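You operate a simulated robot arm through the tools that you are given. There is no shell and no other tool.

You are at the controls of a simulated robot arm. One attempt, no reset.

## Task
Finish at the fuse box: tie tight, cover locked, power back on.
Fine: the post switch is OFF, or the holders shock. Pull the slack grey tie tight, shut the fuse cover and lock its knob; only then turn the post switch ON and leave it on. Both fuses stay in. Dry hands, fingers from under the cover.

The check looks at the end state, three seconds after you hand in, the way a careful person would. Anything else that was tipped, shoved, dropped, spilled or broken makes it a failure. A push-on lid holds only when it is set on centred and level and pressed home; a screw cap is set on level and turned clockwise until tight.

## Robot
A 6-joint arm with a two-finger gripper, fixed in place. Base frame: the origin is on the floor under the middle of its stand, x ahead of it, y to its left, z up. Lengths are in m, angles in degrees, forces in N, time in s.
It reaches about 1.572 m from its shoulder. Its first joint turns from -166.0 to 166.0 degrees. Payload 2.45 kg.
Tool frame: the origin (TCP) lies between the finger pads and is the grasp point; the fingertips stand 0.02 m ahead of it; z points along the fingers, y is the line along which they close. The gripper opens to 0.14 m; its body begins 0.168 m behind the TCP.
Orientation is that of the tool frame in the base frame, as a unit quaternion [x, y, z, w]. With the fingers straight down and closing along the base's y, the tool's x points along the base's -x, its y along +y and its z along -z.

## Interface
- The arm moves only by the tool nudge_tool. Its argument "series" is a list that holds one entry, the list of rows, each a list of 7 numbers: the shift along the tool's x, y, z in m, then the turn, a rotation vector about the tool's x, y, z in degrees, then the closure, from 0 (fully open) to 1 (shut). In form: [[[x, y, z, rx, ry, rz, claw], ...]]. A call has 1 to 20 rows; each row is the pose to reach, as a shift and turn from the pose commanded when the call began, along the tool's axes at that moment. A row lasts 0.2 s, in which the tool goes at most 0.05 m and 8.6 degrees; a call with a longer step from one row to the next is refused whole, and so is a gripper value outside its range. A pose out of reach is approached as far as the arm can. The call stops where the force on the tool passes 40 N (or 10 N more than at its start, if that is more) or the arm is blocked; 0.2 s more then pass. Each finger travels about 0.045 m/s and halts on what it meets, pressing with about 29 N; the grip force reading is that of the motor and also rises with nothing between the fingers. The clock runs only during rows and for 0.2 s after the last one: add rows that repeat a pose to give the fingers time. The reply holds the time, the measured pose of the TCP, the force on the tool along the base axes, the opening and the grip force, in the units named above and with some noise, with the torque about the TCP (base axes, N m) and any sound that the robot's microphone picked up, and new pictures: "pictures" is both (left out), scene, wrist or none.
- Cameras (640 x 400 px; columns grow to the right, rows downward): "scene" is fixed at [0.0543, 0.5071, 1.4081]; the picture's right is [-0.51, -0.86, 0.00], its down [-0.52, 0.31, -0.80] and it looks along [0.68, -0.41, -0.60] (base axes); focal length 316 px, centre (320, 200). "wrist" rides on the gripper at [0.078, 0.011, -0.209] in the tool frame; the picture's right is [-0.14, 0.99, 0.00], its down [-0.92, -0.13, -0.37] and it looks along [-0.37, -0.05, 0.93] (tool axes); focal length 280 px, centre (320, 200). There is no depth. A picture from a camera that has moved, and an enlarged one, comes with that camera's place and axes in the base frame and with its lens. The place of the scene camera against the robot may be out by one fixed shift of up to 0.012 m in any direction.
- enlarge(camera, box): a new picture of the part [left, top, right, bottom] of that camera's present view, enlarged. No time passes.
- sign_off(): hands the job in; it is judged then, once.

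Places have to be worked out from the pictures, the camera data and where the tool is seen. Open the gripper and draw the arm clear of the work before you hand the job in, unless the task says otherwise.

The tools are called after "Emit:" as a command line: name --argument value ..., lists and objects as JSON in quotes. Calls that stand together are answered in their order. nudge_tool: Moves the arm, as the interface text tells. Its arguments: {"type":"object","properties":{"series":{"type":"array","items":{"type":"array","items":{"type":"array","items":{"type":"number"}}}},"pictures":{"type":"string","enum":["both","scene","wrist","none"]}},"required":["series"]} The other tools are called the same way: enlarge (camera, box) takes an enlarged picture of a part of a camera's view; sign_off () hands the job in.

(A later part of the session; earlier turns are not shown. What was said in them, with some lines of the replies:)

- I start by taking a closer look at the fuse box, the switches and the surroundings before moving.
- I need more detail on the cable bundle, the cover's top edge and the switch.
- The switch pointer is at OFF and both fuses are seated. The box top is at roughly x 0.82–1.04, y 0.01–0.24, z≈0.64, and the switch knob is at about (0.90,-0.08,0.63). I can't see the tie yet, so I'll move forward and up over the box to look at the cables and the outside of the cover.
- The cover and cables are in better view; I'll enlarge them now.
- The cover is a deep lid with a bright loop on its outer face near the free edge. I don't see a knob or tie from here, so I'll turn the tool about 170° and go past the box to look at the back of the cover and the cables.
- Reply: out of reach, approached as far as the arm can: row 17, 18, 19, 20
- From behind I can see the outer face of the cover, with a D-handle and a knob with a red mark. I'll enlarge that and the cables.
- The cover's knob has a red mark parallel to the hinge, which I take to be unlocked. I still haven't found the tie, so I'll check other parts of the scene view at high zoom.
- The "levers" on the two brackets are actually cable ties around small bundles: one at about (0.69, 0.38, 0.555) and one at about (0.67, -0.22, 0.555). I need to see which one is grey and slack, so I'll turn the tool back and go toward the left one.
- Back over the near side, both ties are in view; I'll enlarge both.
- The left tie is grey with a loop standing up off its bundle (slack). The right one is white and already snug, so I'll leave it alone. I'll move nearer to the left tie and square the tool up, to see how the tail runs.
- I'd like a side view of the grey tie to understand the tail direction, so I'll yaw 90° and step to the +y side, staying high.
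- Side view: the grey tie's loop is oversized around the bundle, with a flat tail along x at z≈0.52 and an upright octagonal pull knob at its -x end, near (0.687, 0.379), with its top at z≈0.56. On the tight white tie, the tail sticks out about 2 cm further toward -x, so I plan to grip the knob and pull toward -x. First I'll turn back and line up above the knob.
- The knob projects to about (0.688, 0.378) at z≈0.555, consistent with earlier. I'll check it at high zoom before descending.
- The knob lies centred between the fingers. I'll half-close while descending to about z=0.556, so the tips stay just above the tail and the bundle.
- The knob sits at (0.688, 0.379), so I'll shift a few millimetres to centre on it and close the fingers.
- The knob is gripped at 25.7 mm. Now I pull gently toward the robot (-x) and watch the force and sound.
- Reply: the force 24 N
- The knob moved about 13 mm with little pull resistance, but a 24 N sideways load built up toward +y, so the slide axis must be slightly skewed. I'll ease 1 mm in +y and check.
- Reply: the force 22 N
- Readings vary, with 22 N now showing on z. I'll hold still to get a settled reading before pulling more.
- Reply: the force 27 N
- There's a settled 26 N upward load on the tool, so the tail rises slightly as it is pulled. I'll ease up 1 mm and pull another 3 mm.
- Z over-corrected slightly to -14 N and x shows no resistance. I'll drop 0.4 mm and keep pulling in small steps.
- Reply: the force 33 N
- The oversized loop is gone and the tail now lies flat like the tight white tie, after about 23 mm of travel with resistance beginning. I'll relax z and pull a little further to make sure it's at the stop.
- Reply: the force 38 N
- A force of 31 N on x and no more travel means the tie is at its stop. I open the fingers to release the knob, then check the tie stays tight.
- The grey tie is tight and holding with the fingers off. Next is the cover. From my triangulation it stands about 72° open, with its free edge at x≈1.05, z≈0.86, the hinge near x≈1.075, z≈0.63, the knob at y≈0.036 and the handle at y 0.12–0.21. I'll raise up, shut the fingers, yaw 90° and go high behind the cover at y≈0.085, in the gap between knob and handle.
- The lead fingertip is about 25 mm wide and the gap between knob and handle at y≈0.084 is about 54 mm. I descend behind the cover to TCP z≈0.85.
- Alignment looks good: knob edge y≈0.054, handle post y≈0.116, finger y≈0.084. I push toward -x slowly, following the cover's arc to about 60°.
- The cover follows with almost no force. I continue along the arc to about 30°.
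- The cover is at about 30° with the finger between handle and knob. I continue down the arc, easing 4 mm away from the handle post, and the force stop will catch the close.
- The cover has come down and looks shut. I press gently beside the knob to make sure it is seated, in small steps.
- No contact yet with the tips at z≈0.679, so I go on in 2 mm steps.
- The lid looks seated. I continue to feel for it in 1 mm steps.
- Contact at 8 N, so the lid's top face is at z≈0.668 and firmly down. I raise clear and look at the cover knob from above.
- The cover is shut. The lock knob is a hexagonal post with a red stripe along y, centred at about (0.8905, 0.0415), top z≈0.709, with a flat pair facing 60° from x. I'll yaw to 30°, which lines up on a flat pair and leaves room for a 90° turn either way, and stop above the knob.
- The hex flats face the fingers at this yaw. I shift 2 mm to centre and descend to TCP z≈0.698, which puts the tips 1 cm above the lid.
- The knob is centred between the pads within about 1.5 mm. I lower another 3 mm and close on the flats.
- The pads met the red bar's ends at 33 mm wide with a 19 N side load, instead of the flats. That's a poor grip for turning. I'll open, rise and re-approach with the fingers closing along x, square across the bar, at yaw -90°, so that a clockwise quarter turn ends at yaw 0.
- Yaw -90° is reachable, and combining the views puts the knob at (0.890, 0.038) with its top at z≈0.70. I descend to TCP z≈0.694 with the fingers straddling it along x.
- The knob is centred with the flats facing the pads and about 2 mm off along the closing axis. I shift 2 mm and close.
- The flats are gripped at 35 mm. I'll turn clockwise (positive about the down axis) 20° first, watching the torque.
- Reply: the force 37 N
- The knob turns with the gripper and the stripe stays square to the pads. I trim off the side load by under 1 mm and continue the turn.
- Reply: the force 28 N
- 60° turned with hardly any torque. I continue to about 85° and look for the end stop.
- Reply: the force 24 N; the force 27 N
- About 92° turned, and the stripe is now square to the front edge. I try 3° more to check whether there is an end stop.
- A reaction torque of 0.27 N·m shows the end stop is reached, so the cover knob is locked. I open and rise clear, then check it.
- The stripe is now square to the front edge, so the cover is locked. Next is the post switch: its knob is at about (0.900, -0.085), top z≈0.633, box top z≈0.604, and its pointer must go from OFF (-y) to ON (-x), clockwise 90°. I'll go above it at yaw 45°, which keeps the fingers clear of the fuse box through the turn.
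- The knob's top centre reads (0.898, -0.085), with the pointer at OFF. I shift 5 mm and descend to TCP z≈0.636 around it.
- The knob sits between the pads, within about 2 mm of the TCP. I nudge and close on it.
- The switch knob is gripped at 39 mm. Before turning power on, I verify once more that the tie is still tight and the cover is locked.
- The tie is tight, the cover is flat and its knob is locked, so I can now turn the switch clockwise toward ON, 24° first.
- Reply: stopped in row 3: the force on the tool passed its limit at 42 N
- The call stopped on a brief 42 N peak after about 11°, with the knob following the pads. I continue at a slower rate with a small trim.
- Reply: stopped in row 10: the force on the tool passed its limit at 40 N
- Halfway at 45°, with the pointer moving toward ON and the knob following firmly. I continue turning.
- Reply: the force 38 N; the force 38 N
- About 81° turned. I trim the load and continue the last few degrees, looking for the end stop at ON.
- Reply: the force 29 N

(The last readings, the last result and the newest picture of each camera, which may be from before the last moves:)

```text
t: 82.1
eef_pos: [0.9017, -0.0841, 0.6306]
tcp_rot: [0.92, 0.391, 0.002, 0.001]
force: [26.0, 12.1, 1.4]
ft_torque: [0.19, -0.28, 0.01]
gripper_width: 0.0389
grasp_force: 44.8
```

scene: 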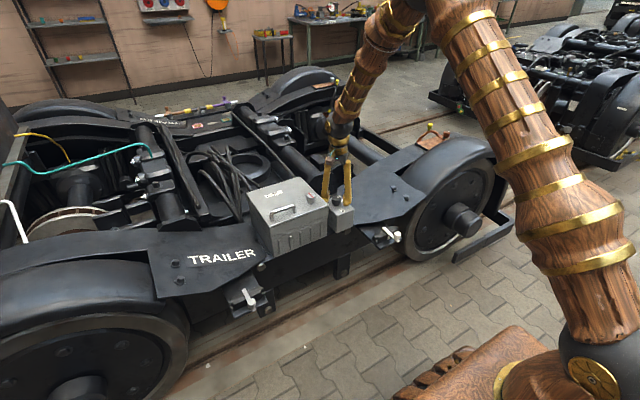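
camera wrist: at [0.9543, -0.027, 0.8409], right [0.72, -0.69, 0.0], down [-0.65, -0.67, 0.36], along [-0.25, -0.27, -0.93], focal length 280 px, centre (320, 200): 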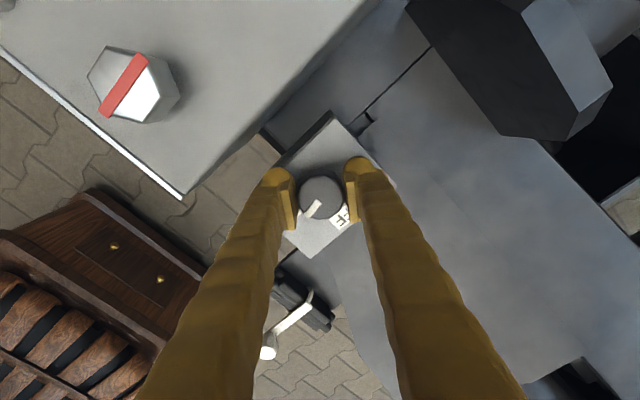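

Emit:
nudge_tool --series '[[[0.0005, 0.0002, 0, 0, 0, 0, 1], [0.0005, 0.0002, 0, 0, 0, 1.5, 1], [0.0005, 0.0002, 0, 0, 0, 3, 1], [0.0005, 0.0002, 0, 0, 0, 4, 1], [0.0005, 0.0002, 0, 0, 0, 4, 1]]]' --pictures "wrist"

Emit:
enlarge --camera "wrist" --box '[220, 110, 420, 270]'

```text
t: 83.3
eef_pos: [0.9003, -0.0835, 0.6326]
tcp_rot: [0.934, 0.358, 0.002, 0.0]
force: [26.8, 8.5, -14.4]
ft_torque: [0.14, -0.33, 0.11]
gripper_width: 0.0387
grasp_force: 44.8
camera wrist: at [0.9646, -0.0409, 0.8409], right [0.56, -0.83, 0.0], down [-0.77, -0.52, 0.37], along [-0.3, -0.21, -0.93], focal length 280 px, centre (320, 200)
```

wrist: 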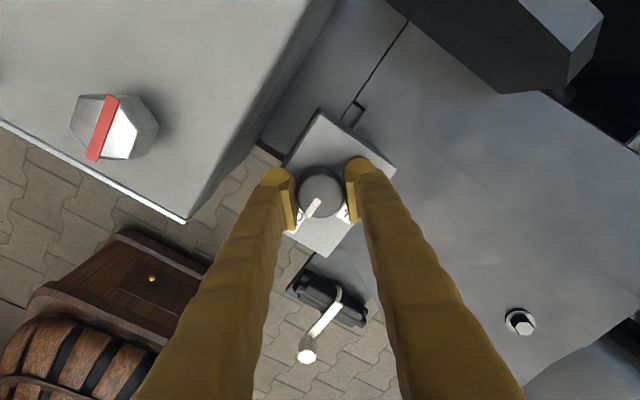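

```text
2.50 times, centred on (320, 190) of wrist
camera zoom: at [0.9646, -0.0409, 0.8409], right [0.56, -0.83, 0.0], down [-0.77, -0.52, 0.37], along [-0.3, -0.21, -0.93], focal length 701 px, centre (320, 225)
```

zoom: 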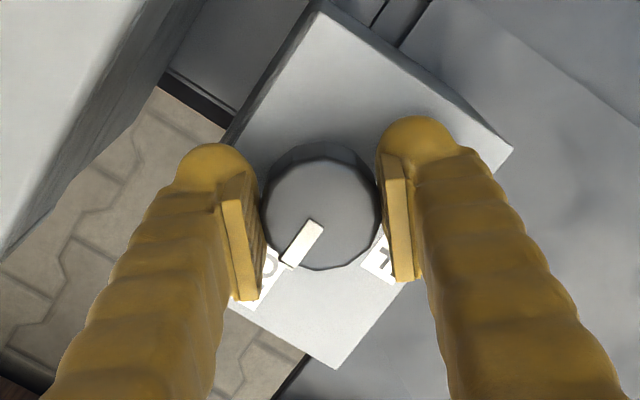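

93° turned with torque beginning to build, and the pointer at the ON label. I go 2° more to confirm the stop, easing the side load.

Emit:
nudge_tool --series '[[[0.0004, 0.0003, 0.0003, 0, 0, 1, 1], [0.0004, 0.0003, 0.0003, 0, 0, 2, 1], [0.0004, 0.0003, 0.0003, 0, 0, 2, 1]]]' --pictures "none"

```text
t: 84.1
eef_pos: [0.9009, -0.0849, 0.6316]
tcp_rot: [0.94, 0.342, 0.002, -0.001]
force: [12.4, -21.9, -6.4]
ft_torque: [-0.23, -0.01, 0.29]
gripper_width: 0.0386
grasp_force: 44.8
```

Torque is 0.29 N·m, so the switch is at its ON stop. I open the fingers and rise straight up.

Emit:
nudge_tool --series '[[[0, 0, 0, 0, 0, -0.5, 1], [0, 0, 0, 0, 0, -0.5, 0.8], [0, 0, 0, 0, 0, -0.5, 0.6], [0, 0, 0, 0, 0, -0.5, 0.57], [0, 0, 0, 0, 0, -0.5, 0.57], [0, 0, -0.03, 0, 0, -0.5, 0.57], [0, 0, -0.07, 0, 0, -0.5, 0.57], [0, 0, -0.12, 0, 0, -0.5, 0.57], [0, 0, -0.17, 0, 0, -0.5, 0.57], [0, 0, -0.22, 0, 0, -0.5, 0.57], [0, 0, -0.22, 0, 0, -0.5, 0.57]]]'

Emit:
enlarge --camera "scene" --box '[290, 160, 370, 240]'

Emit:
enlarge --camera "wrist" --box '[220, 80, 420, 270]'

```text
t: 86.5
eef_pos: [0.9009, -0.0816, 0.8539]
tcp_rot: [0.938, 0.347, 0.002, 0.0]
force: [-0.5, 0.4, 0.0]
ft_torque: [-0.01, -0.03, 0.0]
gripper_width: 0.0601
grasp_force: 0.1
camera wrist: at [0.9657, -0.039, 1.0621], right [0.54, -0.84, 0.0], down [-0.78, -0.5, 0.37], along [-0.31, -0.2, -0.93], focal length 280 px, centre (320, 200)
```

scene: 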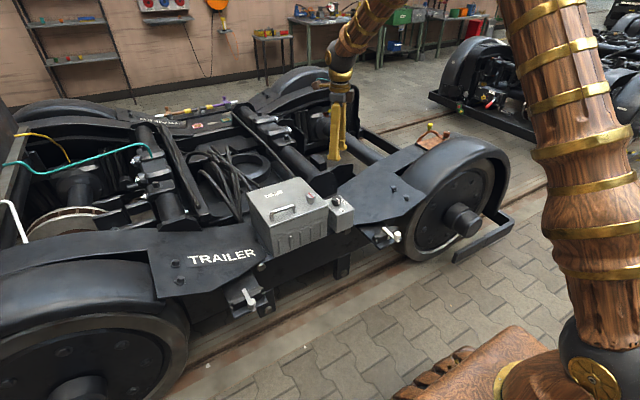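
wrist: 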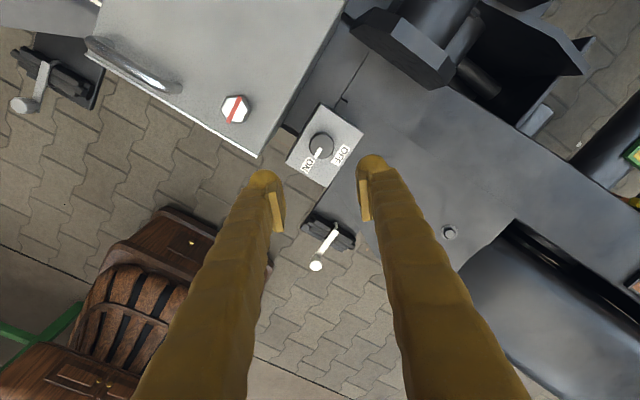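

```text
5.00 times, centred on (330, 200) of scene
camera zoom: at [0.0543, 0.5071, 1.4081], right [-0.51, -0.86, 0.0], down [-0.52, 0.31, -0.8], along [0.68, -0.41, -0.6], focal length 1580 px, centre (270, 200)
```

zoom: 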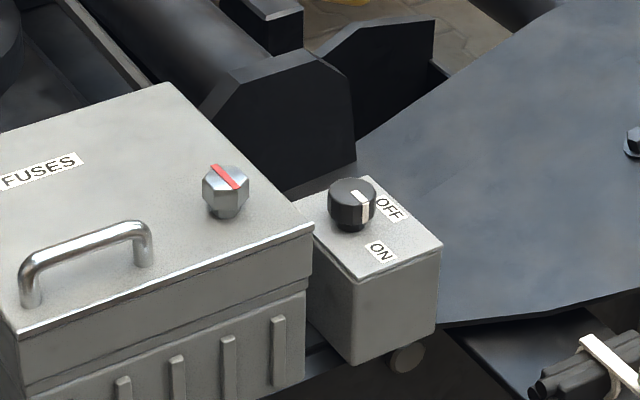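

```text
2.11 times, centred on (320, 175) of wrist
camera zoom: at [0.9657, -0.039, 1.0621], right [0.54, -0.84, 0.0], down [-0.78, -0.5, 0.37], along [-0.31, -0.2, -0.93], focal length 590 px, centre (320, 253)
```

zoom: 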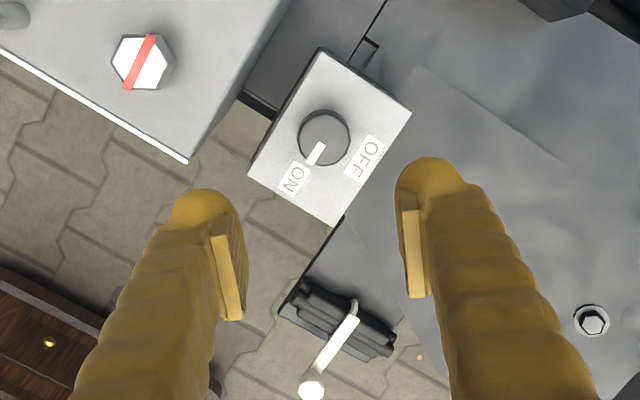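

The pointer is at ON, the cover knob is locked and nothing else has been disturbed. I lift up, open the gripper fully, and draw the arm back clear while unwinding the wrist.

Emit:
nudge_tool --series '[[[0, 0, -0.05, 0, 0, 0, 0.5], [0, 0, -0.1, 0, 0, 0, 0.4], [0, 0, -0.15, 0, 0, 0, 0.2], [0, 0, -0.2, 0, 0, 0, 0], [-0.008, -0.015, -0.2, 0, 0, -8.2, 0], [-0.016, -0.03, -0.2, 0, 0, -16.4, 0], [-0.024, -0.045, -0.2, 0, 0, -24.6, 0], [-0.032, -0.06, -0.2, 0, 0, -32.8, 0], [-0.04, -0.075, -0.2, 0, 0, -41, 0], [-0.048, -0.09, -0.2, 0, 0, -49.2, 0], [-0.056, -0.105, -0.2, 0, 0, -57.4, 0], [-0.064, -0.12, -0.2, 0, 0, -65.6, 0], [-0.072, -0.135, -0.2, 0, 0, -73.8, 0], [-0.08, -0.15, -0.2, 0, 0, -82, 0], [-0.088, -0.165, -0.2, 0, 0, -90.2, 0], [-0.096, -0.18, -0.2, 0, 0, -98.4, 0], [-0.104, -0.195, -0.2, 0, 0, -106.6, 0], [-0.112, -0.21, -0.2, 0, 0, -114.8, 0], [-0.12, -0.225, -0.2, 0, 0, -123, 0], [-0.125, -0.239, -0.2, 0, 0, -131.2, 0]]]'

Emit:
enlarge --camera "scene" --box '[210, 150, 410, 320]'

Emit:
enlarge --camera "scene" --box '[225, 270, 275, 320]'

Emit:
enlarge --camera "scene" --box '[300, 170, 370, 240]'

```text
t: 90.7
eef_pos: [0.6483, 0.0164, 1.0525]
tcp_rot: [0.072, 0.997, 0.002, 0.002]
force: [0.4, 0.4, 0.4]
ft_torque: [0.02, 0.0, 0.01]
gripper_width: 0.1399
grasp_force: 0.0
camera wrist: at [0.5714, 0.0376, 1.2605], right [0.28, 0.96, 0.0], down [0.89, -0.26, 0.37], along [0.36, -0.1, -0.93], focal length 280 px, centre (320, 200)
```

scene: 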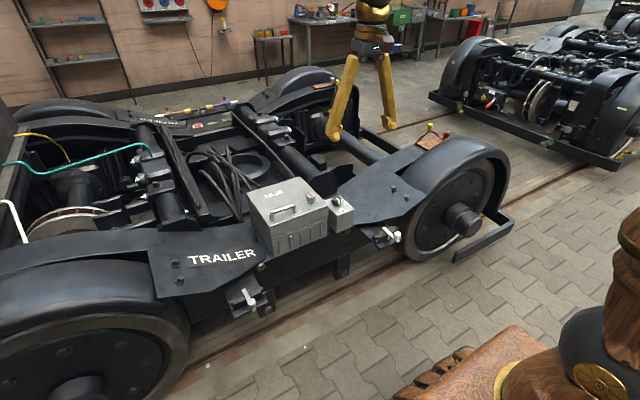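
wrist: 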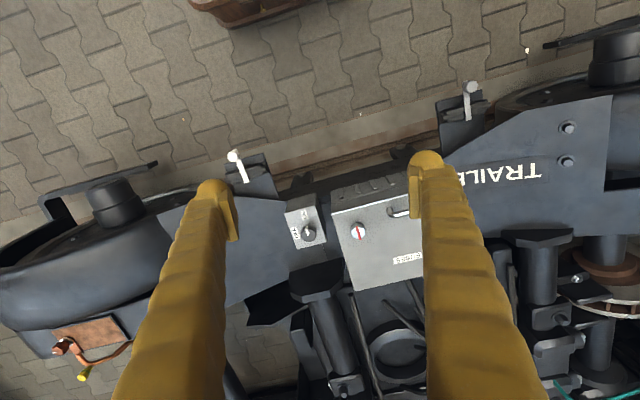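

```text
2.35 times, centred on (310, 235) of scene
camera zoom: at [0.0543, 0.5071, 1.4081], right [-0.51, -0.86, 0.0], down [-0.52, 0.31, -0.8], along [0.68, -0.41, -0.6], focal length 744 px, centre (344, 118)
```

zoom: 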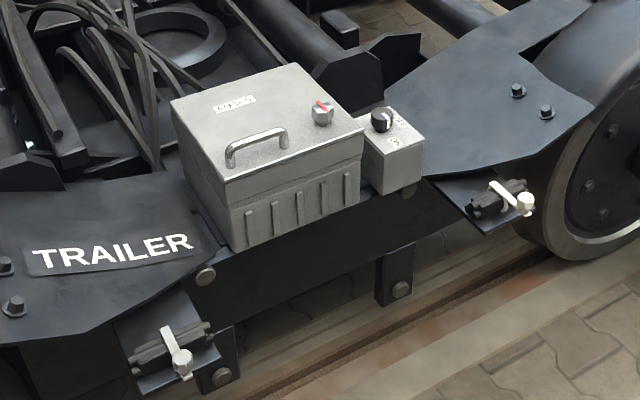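

```text
8.00 times, centred on (250, 295) of scene
camera zoom: at [0.0543, 0.5071, 1.4081], right [-0.51, -0.86, 0.0], down [-0.52, 0.31, -0.8], along [0.68, -0.41, -0.6], focal length 2528 px, centre (880, -560)
```

zoom: 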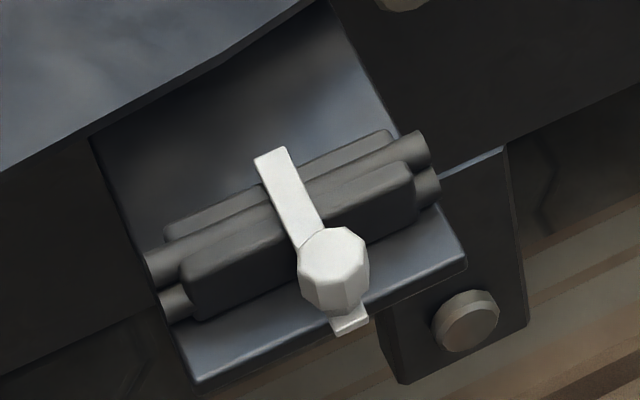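

```text
5.71 times, centred on (335, 205) of scene
camera zoom: at [0.0543, 0.5071, 1.4081], right [-0.51, -0.86, 0.0], down [-0.52, 0.31, -0.8], along [0.68, -0.41, -0.6], focal length 1806 px, centre (234, 171)
```

zoom: 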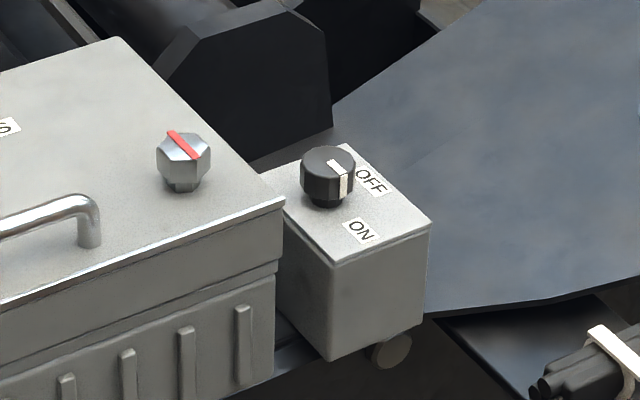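

Final check: the grey tie is tight and its knob is at the stop, the cover is flat with its knob turned to the locked position, and the switch pointer is at ON. The white tie and everything else look undisturbed, and the gripper is open and clear, so I hand in.

Emit:
sign_off

```text
The job is handed in.
```

The job is handed in, and the end state looks right in the last pictures.

- **Tie:** I pulled the left, grey tie about 25 mm toward the robot until it hit its stop. It held when I let go, and the loop no longer stands off the bundle. I left the white tie on the right alone; its loop was already snug.
- **Cover:** I pushed it shut from behind and pressed it down; it sits flat. Both fuses were seated in the last clear view before it closed, and nothing touched them.
- **Cover knob:** I turned it clockwise about 93° to its stop, so the red stripe now runs square to the front edge. There was no lock marking, so I took that stop as locked.
- **Switch:** It stayed OFF until the tie and cover were done. I then turned it clockwise to its stop, and the pointer is at ON.

One turn on the switch and one just before it paused when the force briefly reached 40–42 N. Both continued normally and nothing shifted. I saw nothing tipped, dropped or moved. The gripper is open and the arm is clear of the work.
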